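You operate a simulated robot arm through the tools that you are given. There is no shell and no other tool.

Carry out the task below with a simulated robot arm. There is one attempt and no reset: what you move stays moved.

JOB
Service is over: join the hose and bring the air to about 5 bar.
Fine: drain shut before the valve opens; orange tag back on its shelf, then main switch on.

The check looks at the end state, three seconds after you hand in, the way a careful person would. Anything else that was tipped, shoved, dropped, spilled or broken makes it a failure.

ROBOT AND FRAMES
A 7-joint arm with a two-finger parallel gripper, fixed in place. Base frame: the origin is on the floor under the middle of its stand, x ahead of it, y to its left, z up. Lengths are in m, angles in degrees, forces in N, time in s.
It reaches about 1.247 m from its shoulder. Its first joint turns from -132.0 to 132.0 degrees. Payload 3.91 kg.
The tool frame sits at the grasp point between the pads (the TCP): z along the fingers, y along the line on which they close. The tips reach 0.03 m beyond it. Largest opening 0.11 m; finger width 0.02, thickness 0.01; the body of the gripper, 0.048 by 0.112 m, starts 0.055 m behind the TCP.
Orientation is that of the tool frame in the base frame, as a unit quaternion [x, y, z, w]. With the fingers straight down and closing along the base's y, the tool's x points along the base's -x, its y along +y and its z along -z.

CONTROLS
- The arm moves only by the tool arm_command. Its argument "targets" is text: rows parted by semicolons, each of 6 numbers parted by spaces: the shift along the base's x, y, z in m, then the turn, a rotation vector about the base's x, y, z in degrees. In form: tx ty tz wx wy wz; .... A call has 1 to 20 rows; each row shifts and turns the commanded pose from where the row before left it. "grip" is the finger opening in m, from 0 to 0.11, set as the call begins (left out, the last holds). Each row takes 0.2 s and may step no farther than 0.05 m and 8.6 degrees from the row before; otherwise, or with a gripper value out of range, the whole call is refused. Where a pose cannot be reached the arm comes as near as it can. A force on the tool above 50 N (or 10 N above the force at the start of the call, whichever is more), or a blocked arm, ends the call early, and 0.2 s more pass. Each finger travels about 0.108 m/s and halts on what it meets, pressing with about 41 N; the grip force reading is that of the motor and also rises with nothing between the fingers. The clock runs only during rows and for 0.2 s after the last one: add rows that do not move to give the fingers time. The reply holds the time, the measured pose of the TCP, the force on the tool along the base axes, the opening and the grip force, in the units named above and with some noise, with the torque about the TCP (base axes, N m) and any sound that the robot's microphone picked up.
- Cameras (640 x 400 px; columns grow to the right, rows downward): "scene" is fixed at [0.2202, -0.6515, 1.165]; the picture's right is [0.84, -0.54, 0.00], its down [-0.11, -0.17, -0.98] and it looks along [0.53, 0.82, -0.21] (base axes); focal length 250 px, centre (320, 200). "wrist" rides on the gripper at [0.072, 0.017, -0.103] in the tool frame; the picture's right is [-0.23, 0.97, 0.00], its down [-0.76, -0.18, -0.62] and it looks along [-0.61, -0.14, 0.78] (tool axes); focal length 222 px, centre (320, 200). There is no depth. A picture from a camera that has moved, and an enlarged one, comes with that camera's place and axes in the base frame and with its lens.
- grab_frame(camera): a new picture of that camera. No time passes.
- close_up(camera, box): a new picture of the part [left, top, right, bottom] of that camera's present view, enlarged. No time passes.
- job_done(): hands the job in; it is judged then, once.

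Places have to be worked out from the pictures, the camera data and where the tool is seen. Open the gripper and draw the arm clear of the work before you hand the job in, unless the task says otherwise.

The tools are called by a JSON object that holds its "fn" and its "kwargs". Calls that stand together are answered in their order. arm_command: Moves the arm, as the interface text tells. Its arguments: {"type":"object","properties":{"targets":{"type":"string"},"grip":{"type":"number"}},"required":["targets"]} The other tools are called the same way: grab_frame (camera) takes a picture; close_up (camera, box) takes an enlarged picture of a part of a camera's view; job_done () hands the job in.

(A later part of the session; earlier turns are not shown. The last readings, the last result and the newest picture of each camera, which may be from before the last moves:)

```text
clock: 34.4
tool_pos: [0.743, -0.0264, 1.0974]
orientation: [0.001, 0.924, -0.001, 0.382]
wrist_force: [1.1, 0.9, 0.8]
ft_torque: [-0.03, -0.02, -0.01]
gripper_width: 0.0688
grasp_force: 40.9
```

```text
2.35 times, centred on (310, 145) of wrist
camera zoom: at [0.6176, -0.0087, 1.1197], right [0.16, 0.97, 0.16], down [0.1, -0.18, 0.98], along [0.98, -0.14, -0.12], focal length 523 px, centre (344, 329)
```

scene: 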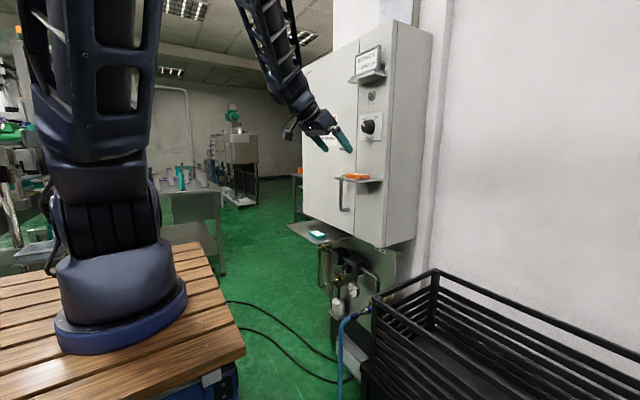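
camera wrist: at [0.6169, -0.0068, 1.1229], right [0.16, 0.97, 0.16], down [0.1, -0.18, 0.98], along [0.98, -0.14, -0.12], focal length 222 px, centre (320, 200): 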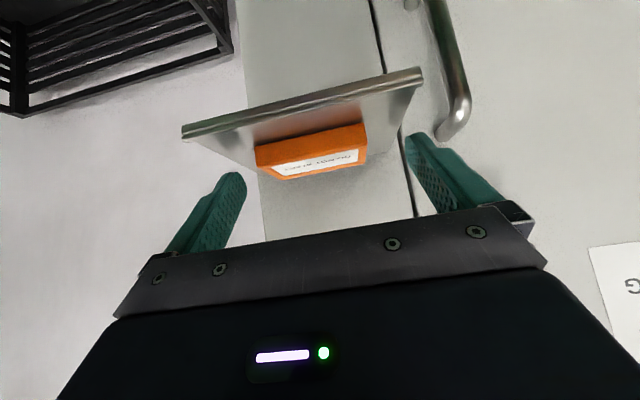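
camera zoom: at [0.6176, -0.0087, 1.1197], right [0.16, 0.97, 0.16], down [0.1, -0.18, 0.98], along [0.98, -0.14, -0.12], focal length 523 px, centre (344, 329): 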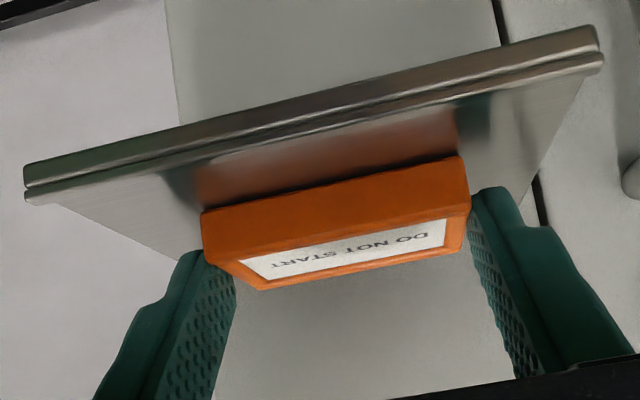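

The grip is good at 0.069 m. I'll lift it straight up off the shelf, then draw back.

{"fn": "arm_command", "kwargs": {"targets": "0 0 0.01 0 0 0; 0 0 0.02 0 0 0; 0 0 0.025 0 0 0; -0.03 0 0.005 0 0 0; -0.035 0 0 0 0 0; -0.03 0 0 0 0 0"}}

{"fn": "grab_frame", "kwargs": {"camera": "scene"}}

{"fn": "grab_frame", "kwargs": {"camera": "wrist"}}

```text
clock: 35.8
tool_pos: [0.649, -0.0263, 1.1576]
orientation: [0.0, 0.924, -0.001, 0.382]
wrist_force: [0.0, -0.1, -0.2]
ft_torque: [-0.04, -0.02, -0.05]
gripper_width: 0.0687
grasp_force: 40.9
```

```text
taken
```

scene: 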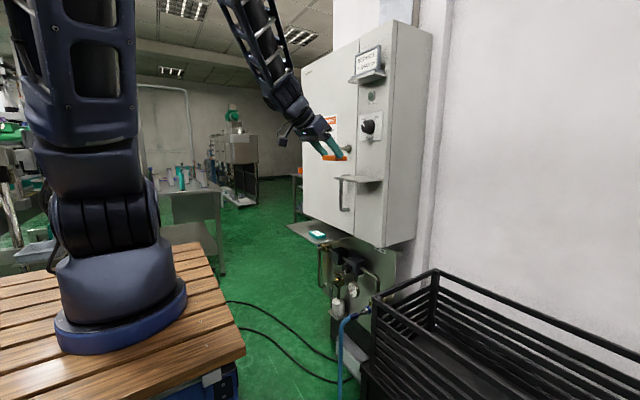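

```text
taken
camera wrist: at [0.5234, -0.009, 1.1798], right [0.16, 0.97, 0.16], down [0.1, -0.18, 0.98], along [0.98, -0.14, -0.12], focal length 222 px, centre (320, 200)
```

wrist: 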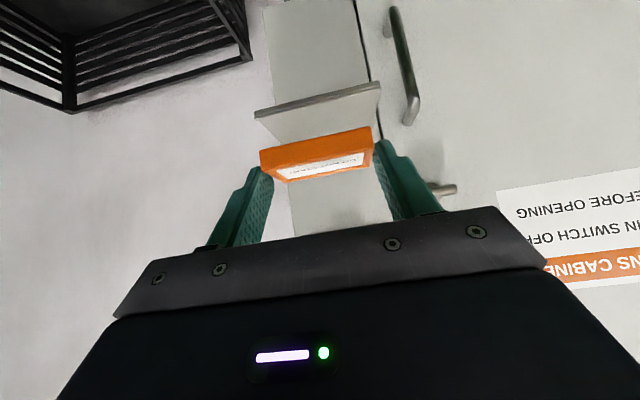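

The tag is held level. With the small shelf now empty, I'll check it for any marking, and look over the lower plate too.

{"fn": "close_up", "kwargs": {"camera": "wrist", "box": [240, 60, 400, 190]}}

{"fn": "close_up", "kwargs": {"camera": "scene", "box": [280, 150, 400, 250]}}

```text
3.08 times, centred on (320, 125) of wrist
camera zoom: at [0.5234, -0.009, 1.1798], right [0.16, 0.97, 0.16], down [0.1, -0.18, 0.98], along [0.98, -0.14, -0.12], focal length 684 px, centre (320, 431)
```

zoom: 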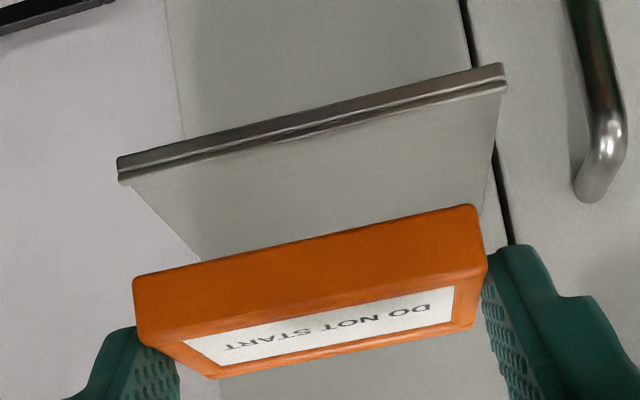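

```text
4.00 times, centred on (340, 200) of scene
camera zoom: at [0.2202, -0.6515, 1.165], right [0.84, -0.54, 0.0], down [-0.11, -0.17, -0.98], along [0.53, 0.82, -0.21], focal length 998 px, centre (240, 200)
```

zoom: 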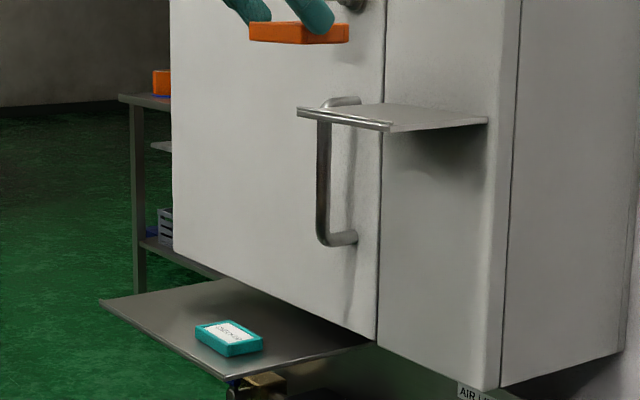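

Neither shelf is marked, and the lower plate has clear space left of CHECKED. I'll carry the tag over there, staying well in front of the cabinet.

{"fn": "arm_command", "kwargs": {"targets": "-0.001 0.04 -0.026 0 0 0; -0.001 0.04 -0.026 0 0 0; -0.001 0.04 -0.026 0 0 0; -0.001 0.04 -0.026 0 0 0; -0.001 0.04 -0.026 0 0 0; -0.001 0.04 -0.026 0 0 0; -0.001 0.04 -0.026 0 0 0; -0.001 0.04 -0.026 0 0 0; -0.001 0.04 -0.026 0 0 0"}}

{"fn": "grab_frame", "kwargs": {"camera": "scene"}}

{"fn": "grab_frame", "kwargs": {"camera": "wrist"}}

```text
clock: 37.8
tool_pos: [0.6399, 0.3323, 0.921]
orientation: [-0.001, 0.924, 0.0, 0.382]
wrist_force: [0.0, -0.5, 0.0]
ft_torque: [0.08, 0.01, 0.02]
gripper_width: 0.0686
grasp_force: 40.5
```

```text
taken
```

scene: 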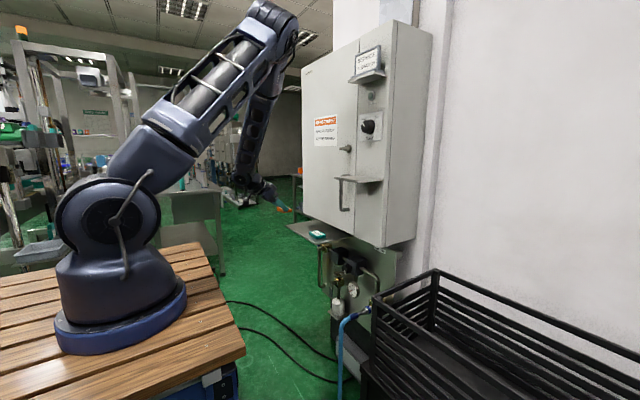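

```text
taken
camera wrist: at [0.5152, 0.3506, 0.9436], right [0.16, 0.97, 0.16], down [0.1, -0.18, 0.98], along [0.98, -0.14, -0.12], focal length 222 px, centre (320, 200)
```

wrist: 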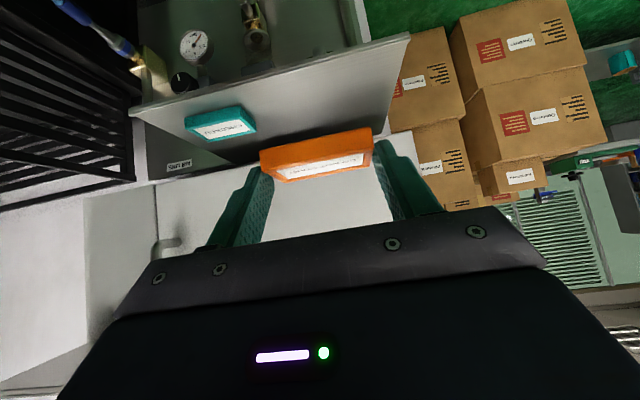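

The elbow is high and well back here. The plate top comes out at z≈0.784, with free space between y≈0.25 and 0.43. I'll move in over y≈0.335 with about 4 cm to spare above the plate.

{"fn": "arm_command", "kwargs": {"targets": "0.026 0.001 -0.017 0 0 0; 0.026 0.001 -0.017 0 0 0; 0.026 0 -0.017 0 0 0; 0.026 0 -0.017 0 0 0; 0 0 0 0 0 0"}}

{"fn": "grab_frame", "kwargs": {"camera": "scene"}}

{"fn": "grab_frame", "kwargs": {"camera": "wrist"}}

{"fn": "close_up", "kwargs": {"camera": "scene", "box": [270, 180, 370, 260]}}

```text
clock: 39.0
tool_pos: [0.7444, 0.3365, 0.8557]
orientation: [0.0, 0.924, -0.001, 0.382]
wrist_force: [0.0, 0.6, 0.1]
ft_torque: [0.02, 0.0, -0.01]
gripper_width: 0.0685
grasp_force: 41.2
```

```text
taken
```

scene: 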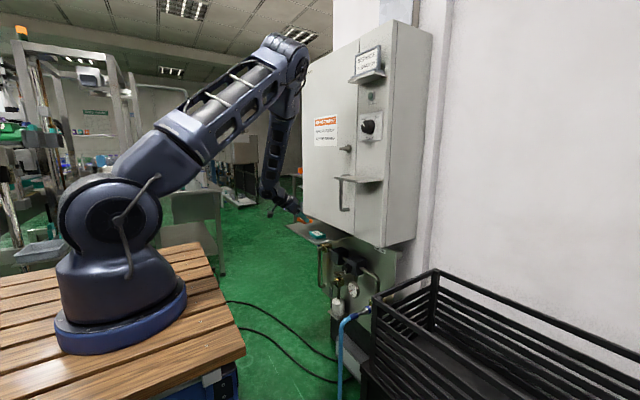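

```text
taken
camera wrist: at [0.6191, 0.3547, 0.877], right [0.16, 0.97, 0.16], down [0.1, -0.18, 0.98], along [0.98, -0.14, -0.12], focal length 222 px, centre (320, 200)
```

wrist: 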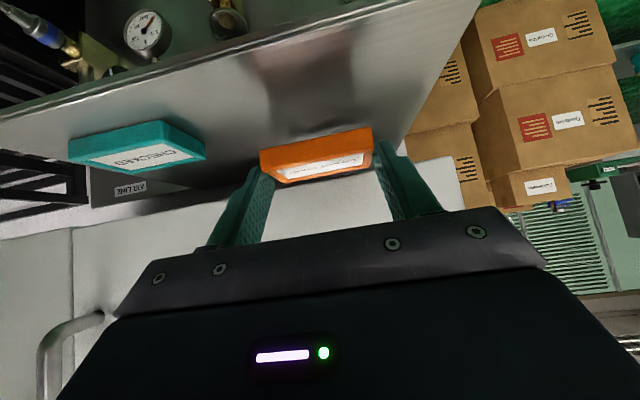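

```text
5.00 times, centred on (320, 220) of scene
camera zoom: at [0.2202, -0.6515, 1.165], right [0.84, -0.54, 0.0], down [-0.11, -0.17, -0.98], along [0.53, 0.82, -0.21], focal length 1248 px, centre (320, 100)
```

zoom: 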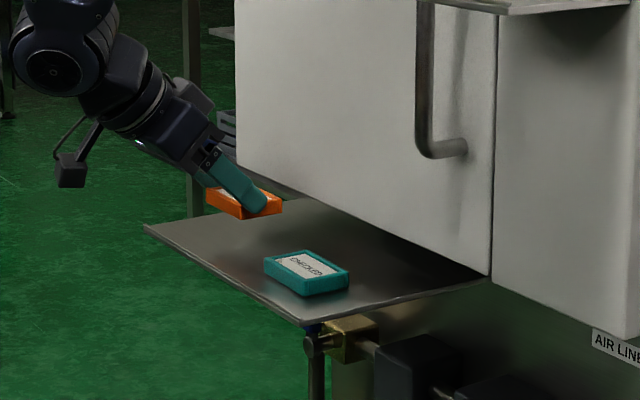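

The tag is over the free area. I'll lower it gently and watch for contact.

{"fn": "arm_command", "kwargs": {"targets": "0 0 -0.012 0 0 0; 0 0 -0.01 0 0 0; 0 0 -0.008 0 0 0; 0 0 -0.003 0 0 0"}}

{"fn": "close_up", "kwargs": {"camera": "scene", "box": [290, 200, 350, 248]}}

```text
clock: 40.0
tool_pos: [0.7432, 0.3363, 0.8237]
orientation: [-0.001, 0.924, 0.0, 0.383]
wrist_force: [-5.2, -2.7, 23.5]
ft_torque: [-0.36, -0.28, -0.11]
gripper_width: 0.0686
grasp_force: 41.0
```

```text
8.33 times, centred on (320, 224) of scene
camera zoom: at [0.2202, -0.6515, 1.165], right [0.84, -0.54, 0.0], down [-0.11, -0.17, -0.98], along [0.53, 0.82, -0.21], focal length 2079 px, centre (320, 0)
```

zoom: 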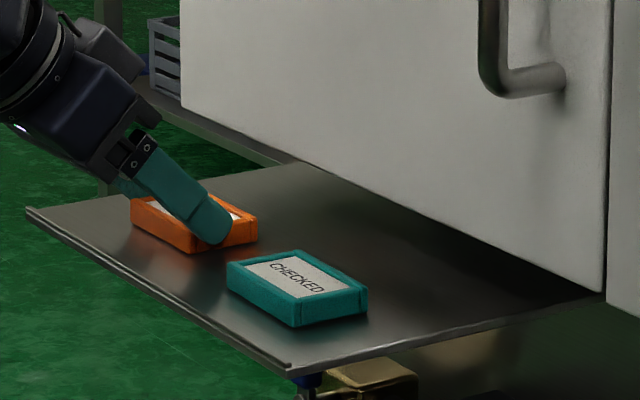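

Contact with the plate at TCP z≈0.824. I'll take most of the load off and then release.

{"fn": "arm_command", "kwargs": {"targets": "0 0 0.002 0 0 0; 0 0 0 0 0 0"}}

{"fn": "arm_command", "kwargs": {"targets": "0 0 0 0 0 0; 0 0 0 0 0 0; 0 0 0 0 0 0", "grip": 0.088}}

{"fn": "close_up", "kwargs": {"camera": "scene", "box": [290, 200, 350, 248]}}

{"fn": "close_up", "kwargs": {"camera": "wrist", "box": [60, 60, 480, 230]}}

```text
clock: 40.6
tool_pos: [0.7436, 0.3361, 0.8243]
orientation: [0.0, 0.924, 0.0, 0.383]
wrist_force: [1.8, 3.9, 9.2]
ft_torque: [0.05, -0.36, 0.1]
gripper_width: 0.0685
grasp_force: 41.3
```

```text
clock: 41.4
tool_pos: [0.7421, 0.3362, 0.8244]
orientation: [0.0, 0.924, -0.001, 0.382]
wrist_force: [0.1, -0.1, -0.3]
ft_torque: [-0.04, -0.01, -0.01]
gripper_width: 0.0881
grasp_force: 0.0
```

```text
8.33 times, centred on (320, 224) of scene
camera zoom: at [0.2202, -0.6515, 1.165], right [0.84, -0.54, 0.0], down [-0.11, -0.17, -0.98], along [0.53, 0.82, -0.21], focal length 2079 px, centre (320, 0)
```

zoom: 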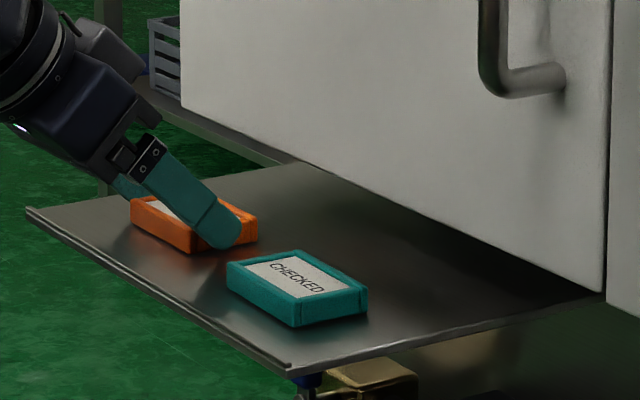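

```text
1.52 times, centred on (270, 145) of wrist
camera zoom: at [0.6181, 0.3529, 0.8463], right [0.16, 0.97, 0.16], down [0.1, -0.18, 0.98], along [0.98, -0.14, -0.12], focal length 338 px, centre (396, 284)
```

zoom: 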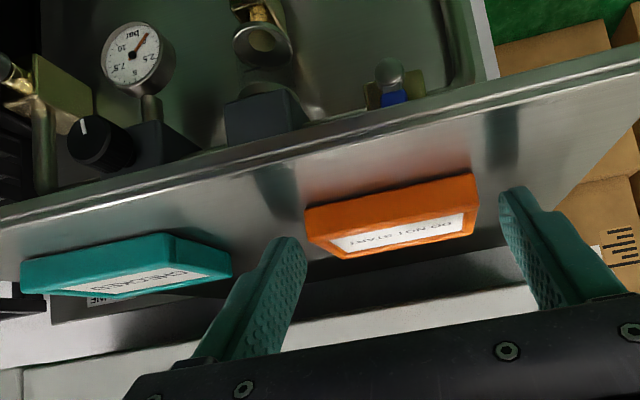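

The orange tag is resting flat on the lower plate with clear space to CHECKED. I'll withdraw along the finger axis.

{"fn": "arm_command", "kwargs": {"targets": "-0.012 0 0.014 0 0 0; -0.02 0 0.02 0 0 0; -0.02 0 0.02 0 0 0; -0.02 0 0.02 0 0 0; -0.02 0 0.02 0 0 0"}}

{"fn": "close_up", "kwargs": {"camera": "scene", "box": [280, 195, 360, 255]}}

{"fn": "grab_frame", "kwargs": {"camera": "wrist"}}

```text
clock: 42.6
tool_pos: [0.6529, 0.3371, 0.9198]
orientation: [0.0, 0.924, -0.001, 0.382]
wrist_force: [0.5, -1.3, 0.8]
ft_torque: [0.04, -0.02, 0.01]
gripper_width: 0.0883
grasp_force: 0.1
```

```text
6.67 times, centred on (320, 225) of scene
camera zoom: at [0.2202, -0.6515, 1.165], right [0.84, -0.54, 0.0], down [-0.11, -0.17, -0.98], along [0.53, 0.82, -0.21], focal length 1663 px, centre (320, 33)
```

zoom: 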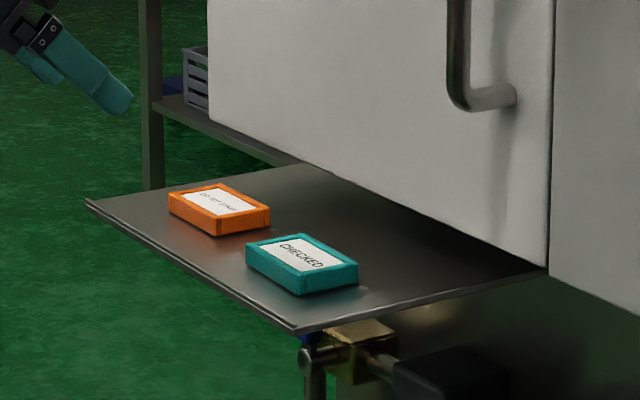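

```text
taken
camera wrist: at [0.5267, 0.354, 0.9408], right [0.16, 0.97, 0.16], down [0.1, -0.18, 0.98], along [0.98, -0.14, -0.13], focal length 222 px, centre (320, 200)
```

wrist: 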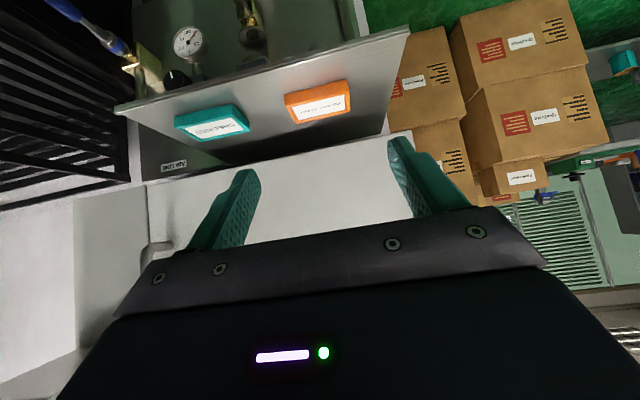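

Both tags sit neatly side by side. Now the drain: I'll swing the hand to a +35° yaw while moving right and down in front of the unit, fingers closed.

{"fn": "arm_command", "kwargs": {"targets": "0.001 -0.0345 -0.02 0 0 5.8; 0.001 -0.0345 -0.02 0 0 5.8; 0.001 -0.0345 -0.02 0 0 5.8; 0.001 -0.0345 -0.02 0 0 5.8; 0.001 -0.0345 -0.02 0 0 5.8; 0.001 -0.0345 -0.02 0 0 5.8", "grip": 0.0}}

{"fn": "grab_frame", "kwargs": {"camera": "scene"}}

{"fn": "grab_frame", "kwargs": {"camera": "wrist"}}

```text
clock: 44.0
tool_pos: [0.6588, 0.1306, 0.8008]
orientation: [-0.278, 0.881, 0.115, 0.366]
wrist_force: [-0.7, 0.7, 0.7]
ft_torque: [-0.04, -0.04, -0.04]
gripper_width: 0.0001
grasp_force: 37.9
```

```text
taken
```

scene: 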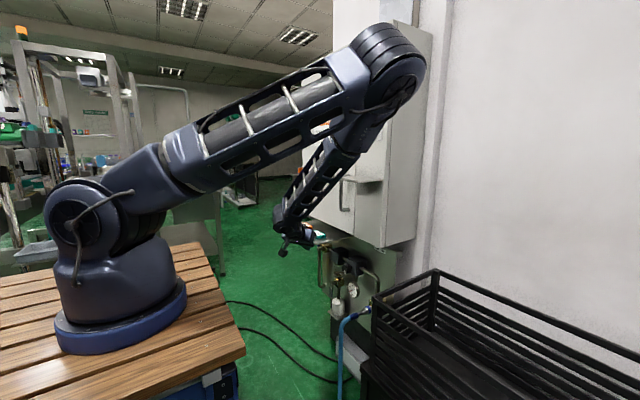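

```text
taken
camera wrist: at [0.5453, 0.0728, 0.8219], right [-0.43, 0.89, 0.16], down [0.18, -0.09, 0.98], along [0.89, 0.45, -0.12], focal length 222 px, centre (320, 200)
```

wrist: 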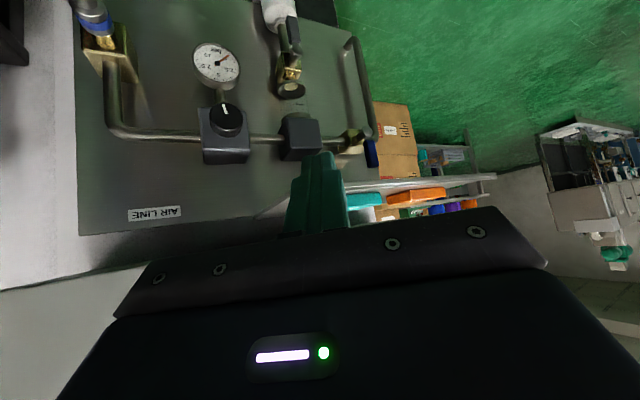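

Posture is good, with the elbow well out to the right. I'll continue down to a stand-off in front of the drain, flattening the tilt to about 25°.

{"fn": "arm_command", "kwargs": {"targets": "0.006 0.0014 -0.04 1.64 -2.34 0; 0.008 0.0014 -0.04 1.64 -2.34 0; 0.012 0.0014 -0.038 1.64 -2.34 0; 0.014 0.0014 -0.037 1.64 -2.34 0; 0.015 0.0014 -0.036 1.64 -2.34 0; 0.015 0.0014 -0.035 1.64 -2.34 0; 0.016 0.0014 -0.034 1.64 -2.34 0"}}

{"fn": "grab_frame", "kwargs": {"camera": "scene"}}

{"fn": "grab_frame", "kwargs": {"camera": "wrist"}}

{"fn": "close_up", "kwargs": {"camera": "scene", "box": [300, 230, 400, 330]}}

```text
clock: 45.5
tool_pos: [0.7954, 0.0858, 0.6571]
orientation: [-0.267, 0.819, 0.169, 0.478]
wrist_force: [-8.6, 1.0, -4.1]
ft_torque: [-0.03, 0.16, 0.11]
gripper_width: 0.0
grasp_force: 37.5
out of reach, approached as far as the arm can: row 3, 4, 5, 6, 7
stopped in row 7: the force on the tool passed its limit at 121 N (the readings are from after the stop); the commanded pose is now the measured one
```

```text
taken
```

scene: 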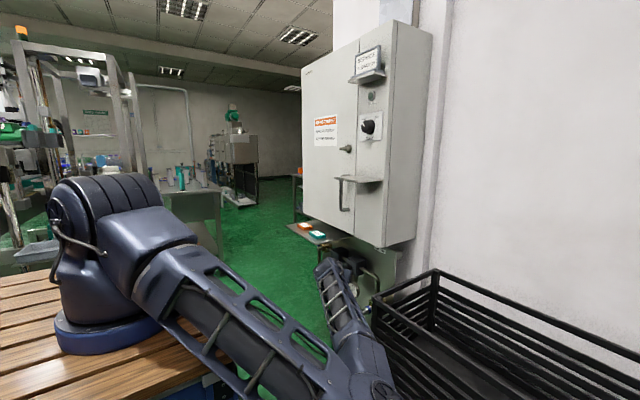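

```text
taken
camera wrist: at [0.6841, 0.025, 0.6454], right [-0.49, 0.84, 0.22], down [-0.02, -0.26, 0.96], along [0.87, 0.47, 0.15], focal length 222 px, centre (320, 200)
```

wrist: 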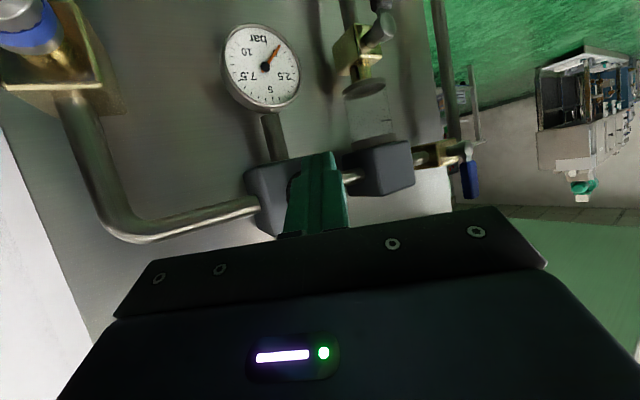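

```text
4.00 times, centred on (350, 280) of scene
camera zoom: at [0.2202, -0.6515, 1.165], right [0.84, -0.54, 0.0], down [-0.11, -0.17, -0.98], along [0.53, 0.82, -0.21], focal length 998 px, centre (200, -120)
```

zoom: 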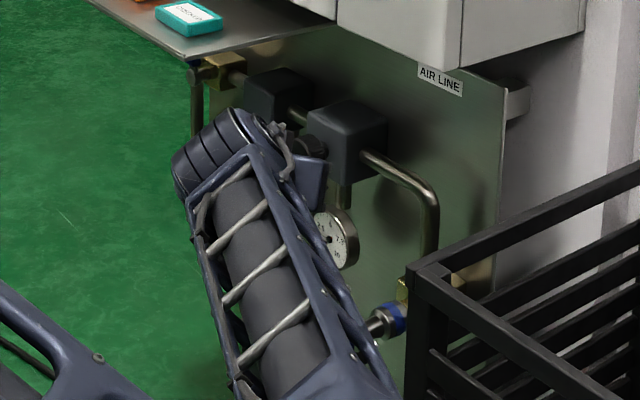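

The arm flipped into an elbow-low posture on the way, and the fingertips bumped something near the regulator (121 N peak, about 9 N now). I'll check the surroundings carefully.

{"fn": "close_up", "kwargs": {"camera": "scene", "box": [180, 230, 460, 400]}}

{"fn": "close_up", "kwargs": {"camera": "wrist", "box": [200, 0, 480, 240]}}

{"fn": "close_up", "kwargs": {"camera": "wrist", "box": [0, 0, 200, 140]}}

```text
2.29 times, centred on (320, 315) of scene
camera zoom: at [0.2202, -0.6515, 1.165], right [0.84, -0.54, 0.0], down [-0.11, -0.17, -0.98], along [0.53, 0.82, -0.21], focal length 570 px, centre (320, -63)
```

zoom: 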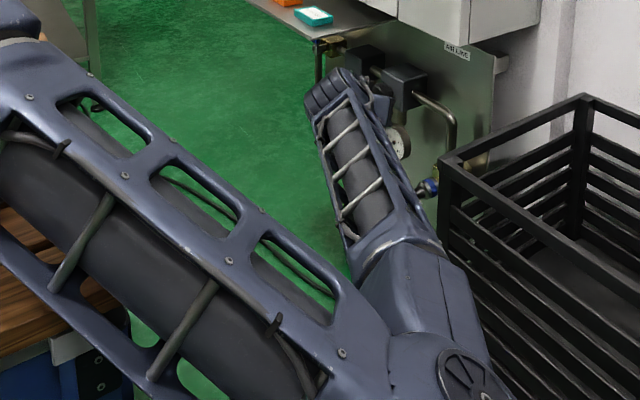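

```text
1.67 times, centred on (340, 120) of wrist
camera zoom: at [0.6841, 0.025, 0.6454], right [-0.49, 0.84, 0.22], down [-0.02, -0.26, 0.96], along [0.87, 0.47, 0.15], focal length 370 px, centre (287, 333)
```

zoom: 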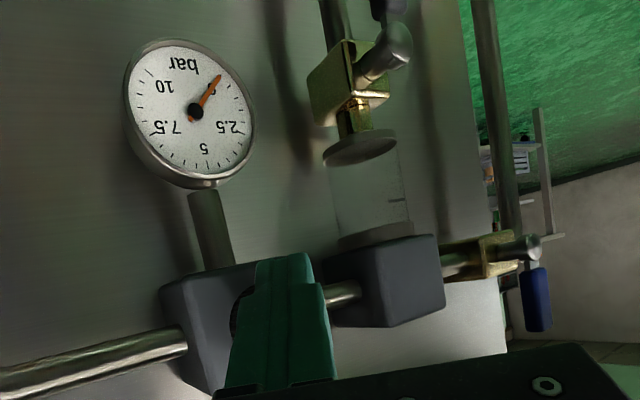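

```text
2.86 times, centred on (100, 70) of wrist
camera zoom: at [0.6841, 0.025, 0.6454], right [-0.49, 0.84, 0.22], down [-0.02, -0.26, 0.96], along [0.87, 0.47, 0.15], focal length 635 px, centre (949, 571)
```

zoom: 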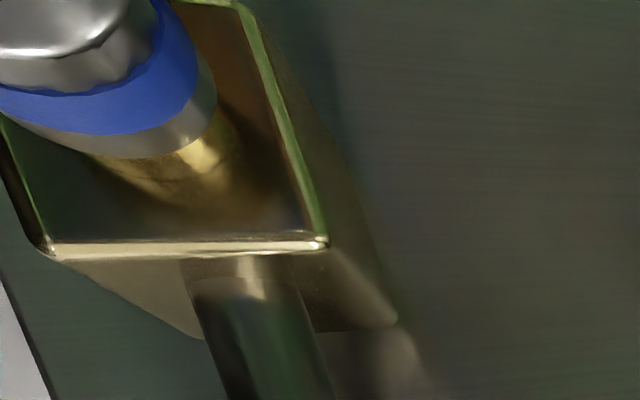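

Nothing else looks disturbed. The coupling is still seated and the gauge still reads 0, with the fingers just in front of the regulator knob. The elbow is now out to the right at about (0.42, -0.48, 0.88), which actually keeps it far from the shelf. I'll back off the knob a little and see how the arm tracks.

{"fn": "arm_command", "kwargs": {"targets": "-0.03 -0.01 0 0 0 0; -0.03 0 0 0 0 0"}}

{"fn": "grab_frame", "kwargs": {"camera": "wrist"}}

{"fn": "grab_frame", "kwargs": {"camera": "scene"}}

```text
clock: 46.1
tool_pos: [0.746, 0.0684, 0.6692]
orientation: [-0.269, 0.822, 0.171, 0.472]
wrist_force: [0.0, 0.7, 1.0]
ft_torque: [-0.04, -0.02, 0.01]
gripper_width: 0.0002
grasp_force: 37.6
out of reach, approached as far as the arm can: row 2
```

```text
taken
camera wrist: at [0.6322, 0.0051, 0.6569], right [-0.5, 0.84, 0.22], down [-0.01, -0.26, 0.97], along [0.87, 0.48, 0.13], focal length 222 px, centre (320, 200)
```

wrist: 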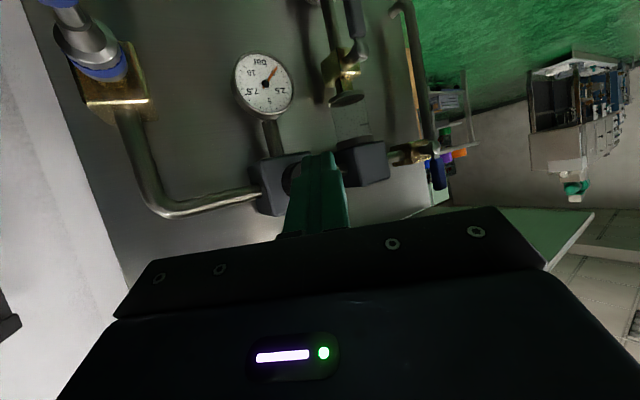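

```text
taken
```

scene: 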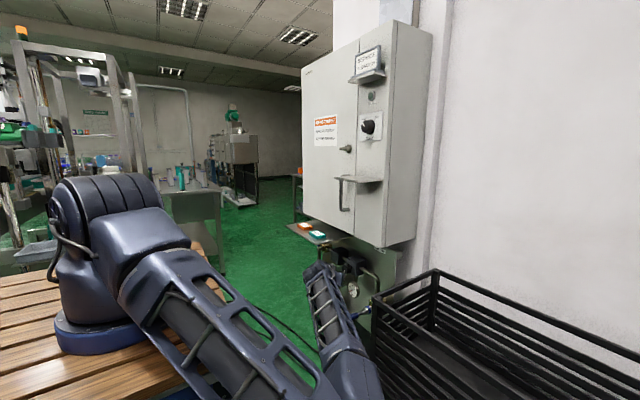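

It tracks again, though it clipped a reach limit when drawn back with this flat hand. Reaching forward and down should be easier. I'll move in small calls toward the drain, checking the tracking each time.

{"fn": "arm_command", "kwargs": {"targets": "0.008 0.015 -0.035 0 0 0; 0.008 0.015 -0.035 0 0 0"}}

{"fn": "grab_frame", "kwargs": {"camera": "scene"}}

{"fn": "grab_frame", "kwargs": {"camera": "wrist"}}

```text
clock: 46.7
tool_pos: [0.7841, 0.0717, 0.6298]
orientation: [-0.271, 0.824, 0.173, 0.466]
wrist_force: [-0.3, -0.1, -0.1]
ft_torque: [0.04, -0.01, 0.02]
gripper_width: 0.0
grasp_force: 37.5
out of reach, approached as far as the arm can: row 1, 2
```

```text
taken
```

scene: 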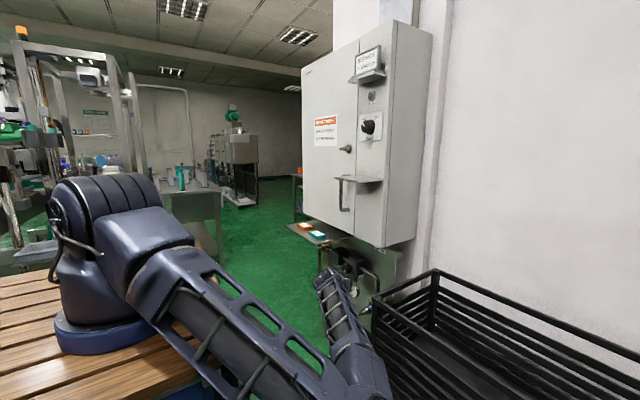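

```text
taken
camera wrist: at [0.6724, 0.0085, 0.6206], right [-0.5, 0.84, 0.23], down [0.0, -0.26, 0.97], along [0.87, 0.48, 0.13], focal length 222 px, centre (320, 200)
```

wrist: 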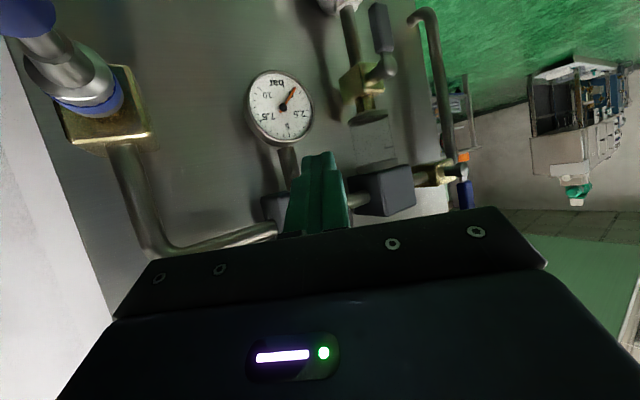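

{"fn": "arm_command", "kwargs": {"targets": "0 0 0 0 0 0; 0 0 0 0 0 0; 0 0 0 0 0 0"}}

```text
clock: 47.5
tool_pos: [0.7838, 0.0714, 0.6316]
orientation: [-0.272, 0.823, 0.174, 0.467]
wrist_force: [-0.1, -0.1, -0.4]
ft_torque: [0.01, -0.03, -0.01]
gripper_width: 0.0
grasp_force: 37.5
```

The tracking error comes from a shoulder limit while the elbow sits low. I'll try much smaller increments toward the drain with added yaw, which suits this posture better.

{"fn": "arm_command", "kwargs": {"targets": "0.004 0.008 -0.01 0 0 2; 0.004 0.008 -0.01 0 0 2; 0.004 0.008 -0.01 0 0 2; 0.004 0.008 -0.01 0 0 2"}}

```text
clock: 48.5
tool_pos: [0.803, 0.1009, 0.5928]
orientation: [-0.323, 0.8, 0.202, 0.464]
wrist_force: [-0.3, -0.2, 0.3]
ft_torque: [-0.02, 0.02, 0.03]
gripper_width: 0.0
grasp_force: 37.3
out of reach, approached as far as the arm can: row 1
```

It's tracking well now. I'll continue in small steps, staying short of the gauge until I'm past it.

{"fn": "arm_command", "kwargs": {"targets": "0 0.011 -0.012 0 0 1.5; 0 0.011 -0.012 0 0 1.5; 0 0.011 -0.012 0 0 1.5; 0 0.011 -0.012 0 0 1.5; 0 0.011 -0.012 0 0 1.5"}}

{"fn": "grab_frame", "kwargs": {"camera": "scene"}}

{"fn": "grab_frame", "kwargs": {"camera": "wrist"}}

{"fn": "close_up", "kwargs": {"camera": "scene", "box": [290, 240, 410, 340]}}

```text
clock: 49.7
tool_pos: [0.8025, 0.1589, 0.5337]
orientation: [-0.374, 0.777, 0.233, 0.45]
wrist_force: [-0.9, -1.1, -0.3]
ft_torque: [-0.05, -0.06, 0.0]
gripper_width: 0.0001
grasp_force: 37.1
```

```text
taken
```

scene: 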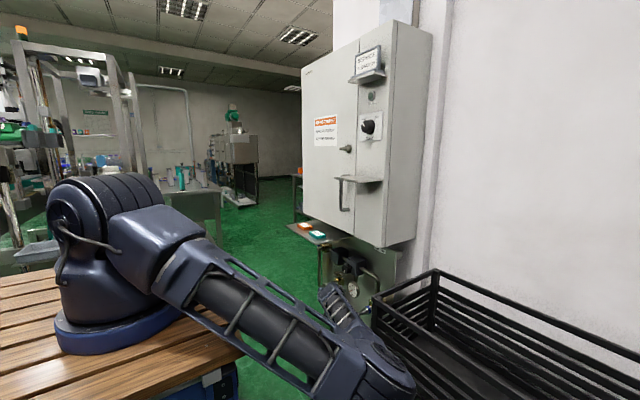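

```text
taken
camera wrist: at [0.7112, 0.0702, 0.5212], right [-0.7, 0.68, 0.22], down [0.05, -0.26, 0.96], along [0.71, 0.69, 0.15], focal length 222 px, centre (320, 200)
```

wrist: 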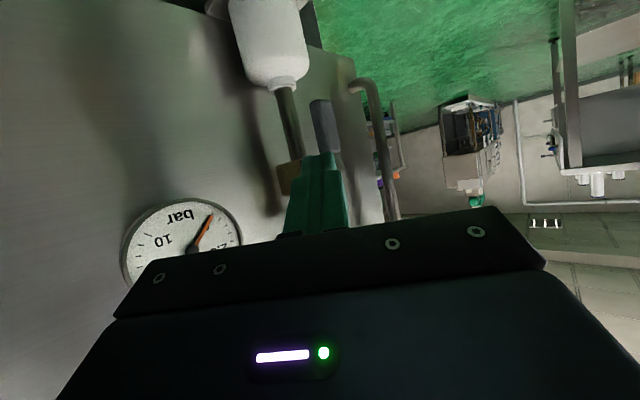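

```text
4.00 times, centred on (350, 290) of scene
camera zoom: at [0.2202, -0.6515, 1.165], right [0.84, -0.54, 0.0], down [-0.11, -0.17, -0.98], along [0.53, 0.82, -0.21], focal length 998 px, centre (200, -160)
```

zoom: 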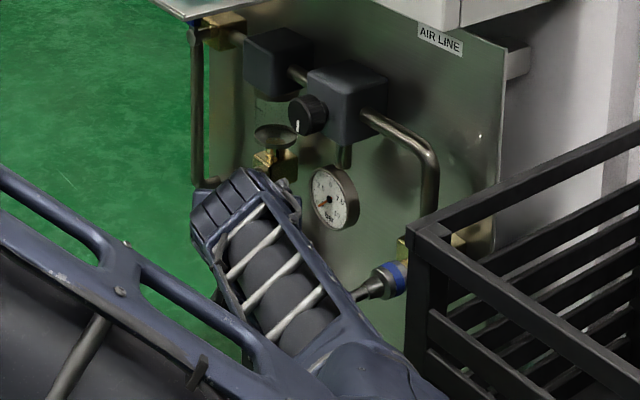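

I'm in front of the drain with the fingertips just short of the grey handle. Next I'll place the tip to the right of the handle at mid-height.

{"fn": "arm_command", "kwargs": {"targets": "0.008 0.003 -0.012 0 0 0; 0.01 0.006 -0.012 0 0 0; 0.01 0.005 -0.011 0 0 0"}}

{"fn": "grab_frame", "kwargs": {"camera": "wrist"}}

{"fn": "close_up", "kwargs": {"camera": "scene", "box": [310, 260, 390, 320]}}

{"fn": "close_up", "kwargs": {"camera": "wrist", "box": [240, 60, 400, 240]}}

```text
clock: 50.5
tool_pos: [0.8346, 0.1693, 0.502]
orientation: [-0.377, 0.777, 0.234, 0.446]
wrist_force: [-0.3, -0.3, -0.2]
ft_torque: [0.03, 0.0, 0.01]
gripper_width: 0.0
grasp_force: 37.7
out of reach, approached as far as the arm can: row 3
```

```text
taken
camera wrist: at [0.7432, 0.0799, 0.4896], right [-0.7, 0.68, 0.22], down [0.06, -0.26, 0.96], along [0.71, 0.69, 0.14], focal length 222 px, centre (320, 200)
```

wrist: 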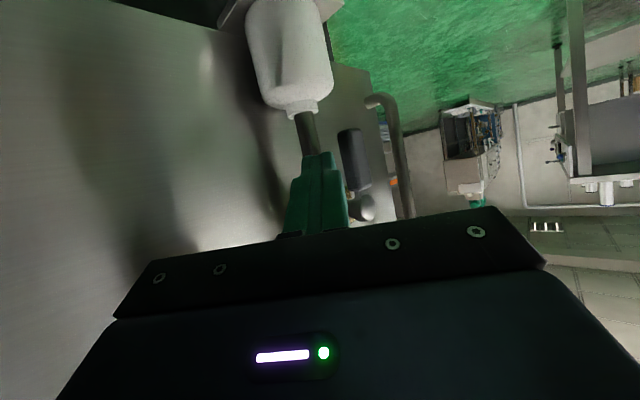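

```text
6.67 times, centred on (350, 290) of scene
camera zoom: at [0.2202, -0.6515, 1.165], right [0.84, -0.54, 0.0], down [-0.11, -0.17, -0.98], along [0.53, 0.82, -0.21], focal length 1663 px, centre (120, -400)
```

zoom: 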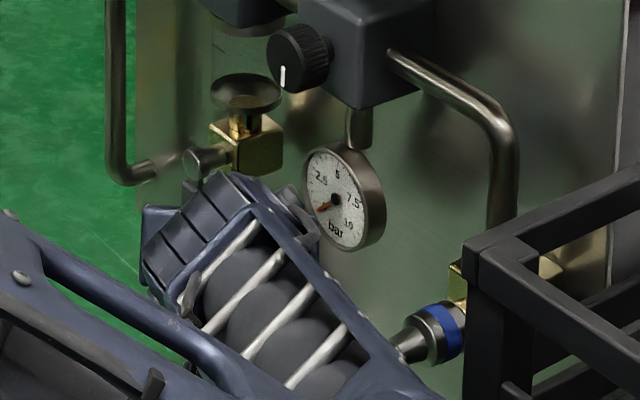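

```text
2.22 times, centred on (320, 150) of wrist
camera zoom: at [0.7432, 0.0799, 0.4896], right [-0.7, 0.68, 0.22], down [0.06, -0.26, 0.96], along [0.71, 0.69, 0.14], focal length 494 px, centre (320, 311)
```

zoom: 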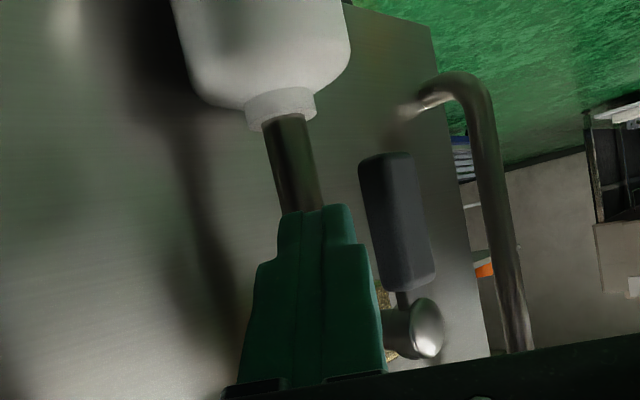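

The tip is at about (0.850, 0.190, 0.487), just right of the handle and level with its middle. I'll nudge toward +y to touch it and start turning it, watching the force in case it turns the other way.

{"fn": "arm_command", "kwargs": {"targets": "-0.003 0.008 0 0 0 0; 0 0.008 -0.001 0 0 0; 0 0.008 0 0 0 0; 0 0.007 0 0 0 0"}}

{"fn": "close_up", "kwargs": {"camera": "wrist", "box": [240, 60, 400, 240]}}

{"fn": "close_up", "kwargs": {"camera": "scene", "box": [310, 260, 390, 320]}}

```text
clock: 51.4
tool_pos: [0.8378, 0.1865, 0.5092]
orientation: [-0.377, 0.779, 0.23, 0.445]
wrist_force: [-26.7, -48.0, 17.6]
ft_torque: [0.2, 0.0, 0.25]
gripper_width: 0.0001
grasp_force: 37.4
out of reach, approached as far as the arm can: row 1, 2, 4
stopped in row 4: the force on the tool passed its limit at 78 N (the readings are from after the stop); the commanded pose is now the measured one
```

```text
2.22 times, centred on (320, 150) of wrist
camera zoom: at [0.7465, 0.0967, 0.4977], right [-0.7, 0.68, 0.22], down [0.06, -0.25, 0.97], along [0.71, 0.69, 0.13], focal length 494 px, centre (320, 311)
```

zoom: 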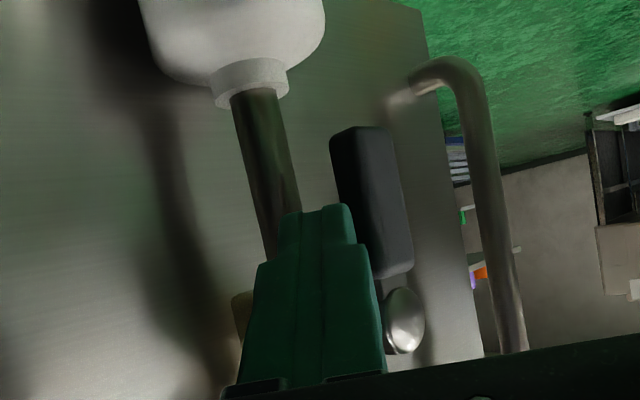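

```text
6.67 times, centred on (350, 290) of scene
camera zoom: at [0.2202, -0.6515, 1.165], right [0.84, -0.54, 0.0], down [-0.11, -0.17, -0.98], along [0.53, 0.82, -0.21], focal length 1663 px, centre (120, -400)
```

zoom: 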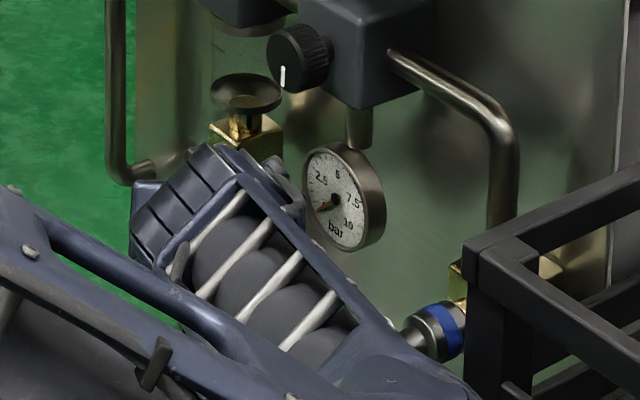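

The force climbed to 78 N with hardly any handle rotation, so either it's at a stop in this direction or my tip is also on the block. I'll back off slightly and look.

{"fn": "arm_command", "kwargs": {"targets": "-0.004 -0.012 -0.004 0 0 0; 0 -0.004 -0.004 0 0 0"}}

{"fn": "close_up", "kwargs": {"camera": "wrist", "box": [240, 60, 400, 240]}}

{"fn": "grab_frame", "kwargs": {"camera": "scene"}}

```text
clock: 52.0
tool_pos: [0.8329, 0.1738, 0.5006]
orientation: [-0.378, 0.778, 0.233, 0.444]
wrist_force: [-1.0, 0.8, -0.6]
ft_torque: [0.02, -0.01, 0.01]
gripper_width: 0.0001
grasp_force: 38.1
```

```text
2.22 times, centred on (320, 150) of wrist
camera zoom: at [0.7415, 0.0846, 0.4899], right [-0.7, 0.68, 0.22], down [0.06, -0.25, 0.97], along [0.71, 0.69, 0.13], focal length 494 px, centre (320, 311)
```

zoom: 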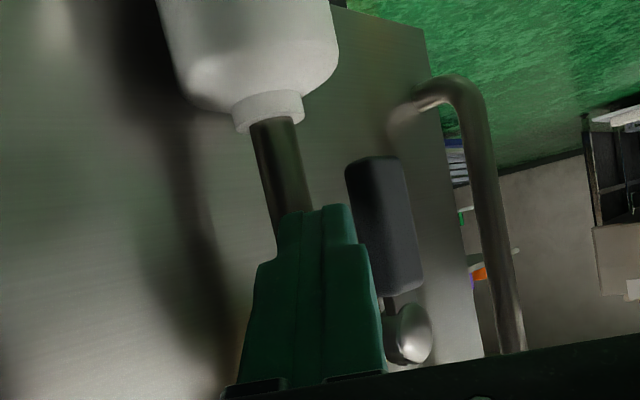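

```text
taken
```

scene: 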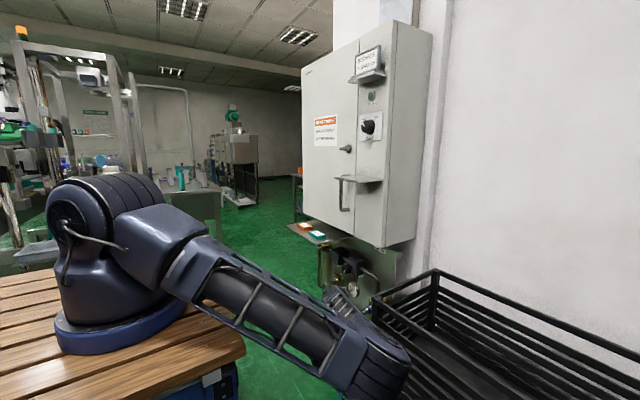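

The handle didn't turn that way, so it must shut by swinging to the right (-y). I'll withdraw, bring the hand round to point straight ahead, and come in on the left side of the handle.

{"fn": "arm_command", "kwargs": {"targets": "-0.012 -0.016 0.011 0 0 0; -0.012 -0.016 0.011 0 0 0; -0.012 -0.014 0.01 0 0 0"}}

{"fn": "arm_command", "kwargs": {"targets": "-0.008 0.012 0 0 0 -5; -0.008 0.014 0 0 0 -5; -0.006 0.014 0 0 0 -5"}}

{"fn": "grab_frame", "kwargs": {"camera": "scene"}}

{"fn": "grab_frame", "kwargs": {"camera": "wrist"}}

```text
clock: 52.8
tool_pos: [0.7999, 0.1267, 0.5332]
orientation: [-0.379, 0.779, 0.23, 0.444]
wrist_force: [-0.4, -0.7, 0.8]
ft_torque: [0.03, 0.02, -0.03]
gripper_width: 0.0001
grasp_force: 38.3
```

```text
clock: 53.6
tool_pos: [0.8261, 0.1274, 0.5937]
orientation: [-0.282, 0.828, 0.179, 0.451]
wrist_force: [0.8, -1.1, 0.1]
ft_torque: [-0.03, -0.02, 0.02]
gripper_width: 0.0003
grasp_force: 38.0
out of reach, approached as far as the arm can: row 1, 2, 3
```

```text
taken
```

scene: 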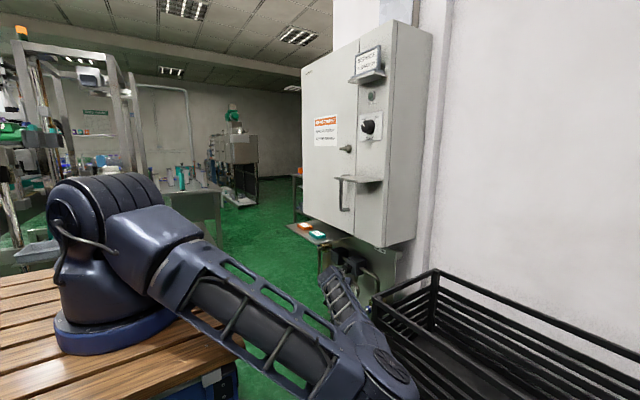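

```text
taken
camera wrist: at [0.7168, 0.0616, 0.5874], right [-0.52, 0.82, 0.23], down [0.04, -0.25, 0.97], along [0.86, 0.51, 0.1], focal length 222 px, centre (320, 200)
```

wrist: 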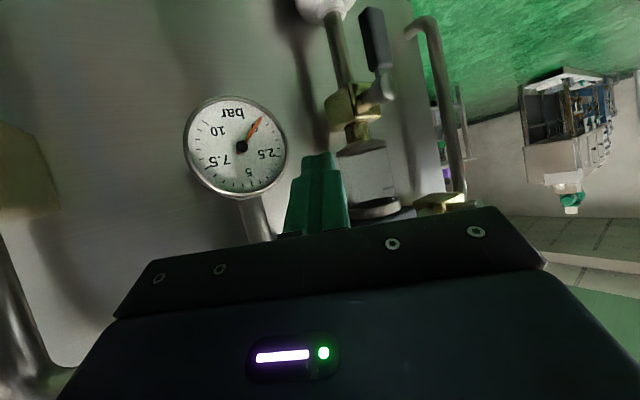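

Drawing back with less yaw clips the same shoulder limit, so the hand drifted forward and up, close to the gauge. I'll correct in short closed-loop steps, starting with straight back.

{"fn": "arm_command", "kwargs": {"targets": "-0.01 0 0 0 0 0; -0.01 0 0 0 0 0; -0.01 0 0 0 0 0; -0.01 0 0 0 0 0"}}

```text
clock: 54.6
tool_pos: [0.8275, 0.1277, 0.5934]
orientation: [-0.283, 0.827, 0.18, 0.452]
wrist_force: [-0.4, 0.6, -0.2]
ft_torque: [0.01, 0.02, 0.01]
gripper_width: 0.0001
grasp_force: 38.2
out of reach, approached as far as the arm can: row 1, 2, 3, 4
```

The arm is wedged at a joint limit in this posture, so I'll have to re-posture it. Before that, I'll use this viewpoint to look closely at both valves for hints about turn direction.

{"fn": "close_up", "kwargs": {"camera": "wrist", "box": [310, 0, 420, 130]}}

{"fn": "close_up", "kwargs": {"camera": "wrist", "box": [390, 120, 500, 220]}}

```text
3.08 times, centred on (365, 65) of wrist
camera zoom: at [0.7173, 0.0612, 0.587], right [-0.52, 0.82, 0.23], down [0.04, -0.25, 0.97], along [0.86, 0.51, 0.1], focal length 684 px, centre (182, 615)
```

zoom: 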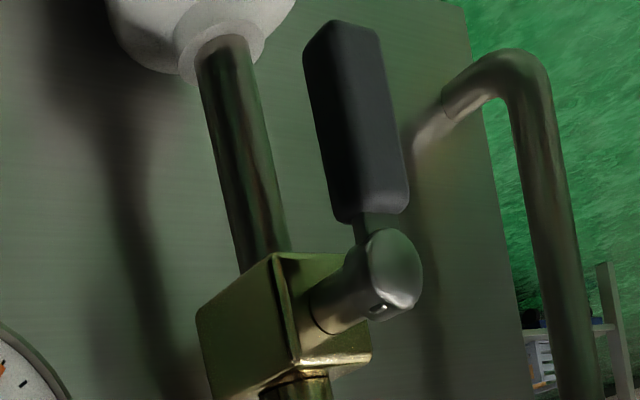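

```text
4.00 times, centred on (445, 170) of wrist
camera zoom: at [0.7173, 0.0612, 0.587], right [-0.52, 0.82, 0.23], down [0.04, -0.25, 0.97], along [0.86, 0.51, 0.1], focal length 888 px, centre (-180, 320)
```

zoom: 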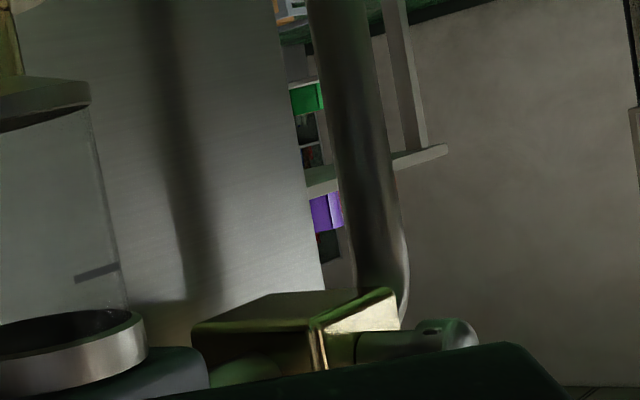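

From this angle the drain tube turns out to be well behind the handle (x≈0.887 against 0.842), so there is room to grip the handle between the fingers. The arm limits come from forearm roll, so I'll back out along the route I came in by and re-posture higher up.

{"fn": "arm_command", "kwargs": {"targets": "-0.015 -0.018 0.012 0 0 0; -0.015 -0.018 0.012 0 0 0; -0.014 -0.018 0.013 0 0 0"}}

```text
clock: 55.4
tool_pos: [0.791, 0.0663, 0.6395]
orientation: [-0.273, 0.821, 0.172, 0.472]
wrist_force: [-0.3, 0.1, -0.2]
ft_torque: [-0.01, 0.0, 0.02]
gripper_width: 0.0
grasp_force: 37.5
out of reach, approached as far as the arm can: row 1
```

{"fn": "arm_command", "kwargs": {"targets": "-0.02 -0.004 0.008 -2.4 3.2 0; -0.02 -0.002 0.02 -2.4 3.2 0; -0.016 -0.002 0.03 -2.4 3.2 0; -0.014 -0.002 0.035 -2.4 3.2 0; -0.012 0 0.035 -2.4 3.2 0; -0.012 0 0.035 -2.4 3.2 0; -0.012 0 0.035 -2.4 3.2 0"}}

{"fn": "grab_frame", "kwargs": {"camera": "scene"}}

```text
clock: 57.0
tool_pos: [0.6837, 0.0539, 0.8369]
orientation: [-0.3, 0.913, 0.101, 0.259]
wrist_force: [0.4, 0.3, -0.9]
ft_torque: [-0.03, -0.01, 0.04]
gripper_width: 0.0001
grasp_force: 38.0
```

```text
taken
```

scene: 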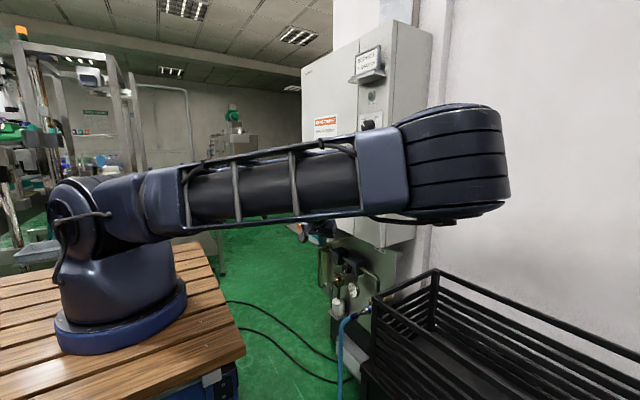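

The posture is fine again up here. My revised plan uses the approach that did track well (yaw ~53°, from the right). I'll open the fingers around the handle and pull it toward -y with the left finger. Going back down the same path in reverse.

{"fn": "arm_command", "kwargs": {"targets": "0.012 0 -0.035 2.4 -3.2 0; 0.012 0 -0.035 2.4 -3.2 0; 0.012 0 -0.035 2.4 -3.2 0; 0.014 0.002 -0.035 2.4 -3.2 0; 0.016 0.002 -0.03 2.4 -3.2 0; 0.018 0.002 -0.02 2.4 -3.2 0"}}

{"fn": "arm_command", "kwargs": {"targets": "0.006 0.008 -0.01 1 -1.4 2; 0.006 0.008 -0.01 1 -1.4 2; 0.004 0.008 -0.01 0 0 2; 0.004 0.008 -0.01 0 0 2"}}

```text
clock: 58.4
tool_pos: [0.7679, 0.0601, 0.6477]
orientation: [-0.278, 0.837, 0.163, 0.443]
wrist_force: [0.0, 0.0, 0.1]
ft_torque: [0.04, -0.03, -0.03]
gripper_width: 0.0
grasp_force: 37.6
```

```text
clock: 59.4
tool_pos: [0.7901, 0.0942, 0.6081]
orientation: [-0.332, 0.802, 0.202, 0.454]
wrist_force: [0.4, -0.7, 0.4]
ft_torque: [0.01, 0.01, 0.01]
gripper_width: 0.0
grasp_force: 37.7
```

{"fn": "arm_command", "kwargs": {"targets": "0.003 0.0108 -0.0124 0 0 1.2; 0.003 0.0108 -0.0124 0 0 1.2; 0.002 0.0108 -0.0124 0 0 1.2; 0.002 0.0108 -0.0124 0 0 1.2; 0.002 0.0108 -0.0124 0 0 1.2; 0.002 0.0108 -0.0124 0 0 1.2"}}

{"fn": "arm_command", "kwargs": {"targets": "0.01 0.004 -0.012 0 0 0; 0.01 0.004 -0.011 0 0 0; 0.01 0.004 -0.01 0 0 0"}}

{"fn": "grab_frame", "kwargs": {"camera": "wrist"}}

```text
clock: 60.8
tool_pos: [0.8045, 0.1609, 0.532]
orientation: [-0.38, 0.78, 0.231, 0.441]
wrist_force: [0.5, 0.6, -0.5]
ft_torque: [0.0, 0.01, 0.01]
gripper_width: 0.0001
grasp_force: 37.7
```

```text
clock: 61.6
tool_pos: [0.8343, 0.1707, 0.5001]
orientation: [-0.381, 0.78, 0.23, 0.441]
wrist_force: [-1.7, 0.3, -0.7]
ft_torque: [0.0, -0.02, 0.01]
gripper_width: 0.0
grasp_force: 37.5
```

```text
taken
camera wrist: at [0.7439, 0.0815, 0.49], right [-0.7, 0.68, 0.22], down [0.07, -0.24, 0.97], along [0.71, 0.69, 0.13], focal length 222 px, centre (320, 200)
```

wrist: 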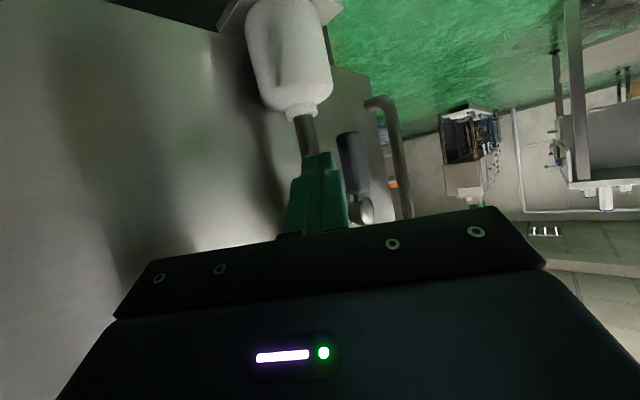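

The tip is back beside the handle without any limits. I'll open the fingers to 0.07 here, then slide +y so the handle ends up between them.

{"fn": "arm_command", "kwargs": {"targets": "0 0 0 0 0 0; 0 0 0 0 0 0; 0 0 0 0 0 0", "grip": 0.07}}

{"fn": "close_up", "kwargs": {"camera": "wrist", "box": [240, 60, 420, 240]}}

```text
clock: 62.4
tool_pos: [0.8344, 0.1712, 0.5006]
orientation: [-0.381, 0.779, 0.23, 0.441]
wrist_force: [-0.8, -0.1, -0.2]
ft_torque: [-0.01, -0.02, -0.02]
gripper_width: 0.07
grasp_force: 0.1
```

```text
2.22 times, centred on (330, 150) of wrist
camera zoom: at [0.7439, 0.0811, 0.4901], right [-0.7, 0.68, 0.22], down [0.07, -0.24, 0.97], along [0.71, 0.69, 0.13], focal length 494 px, centre (298, 311)
```

zoom: 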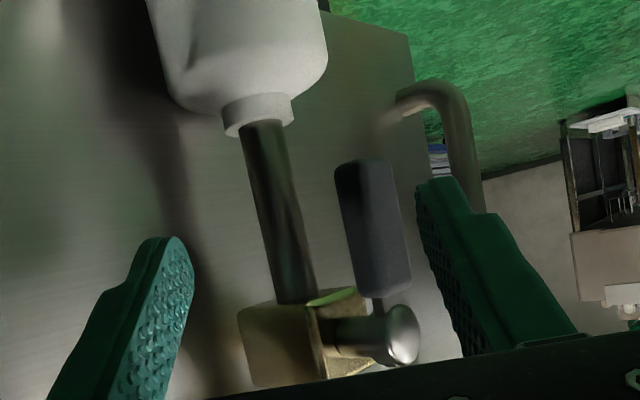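

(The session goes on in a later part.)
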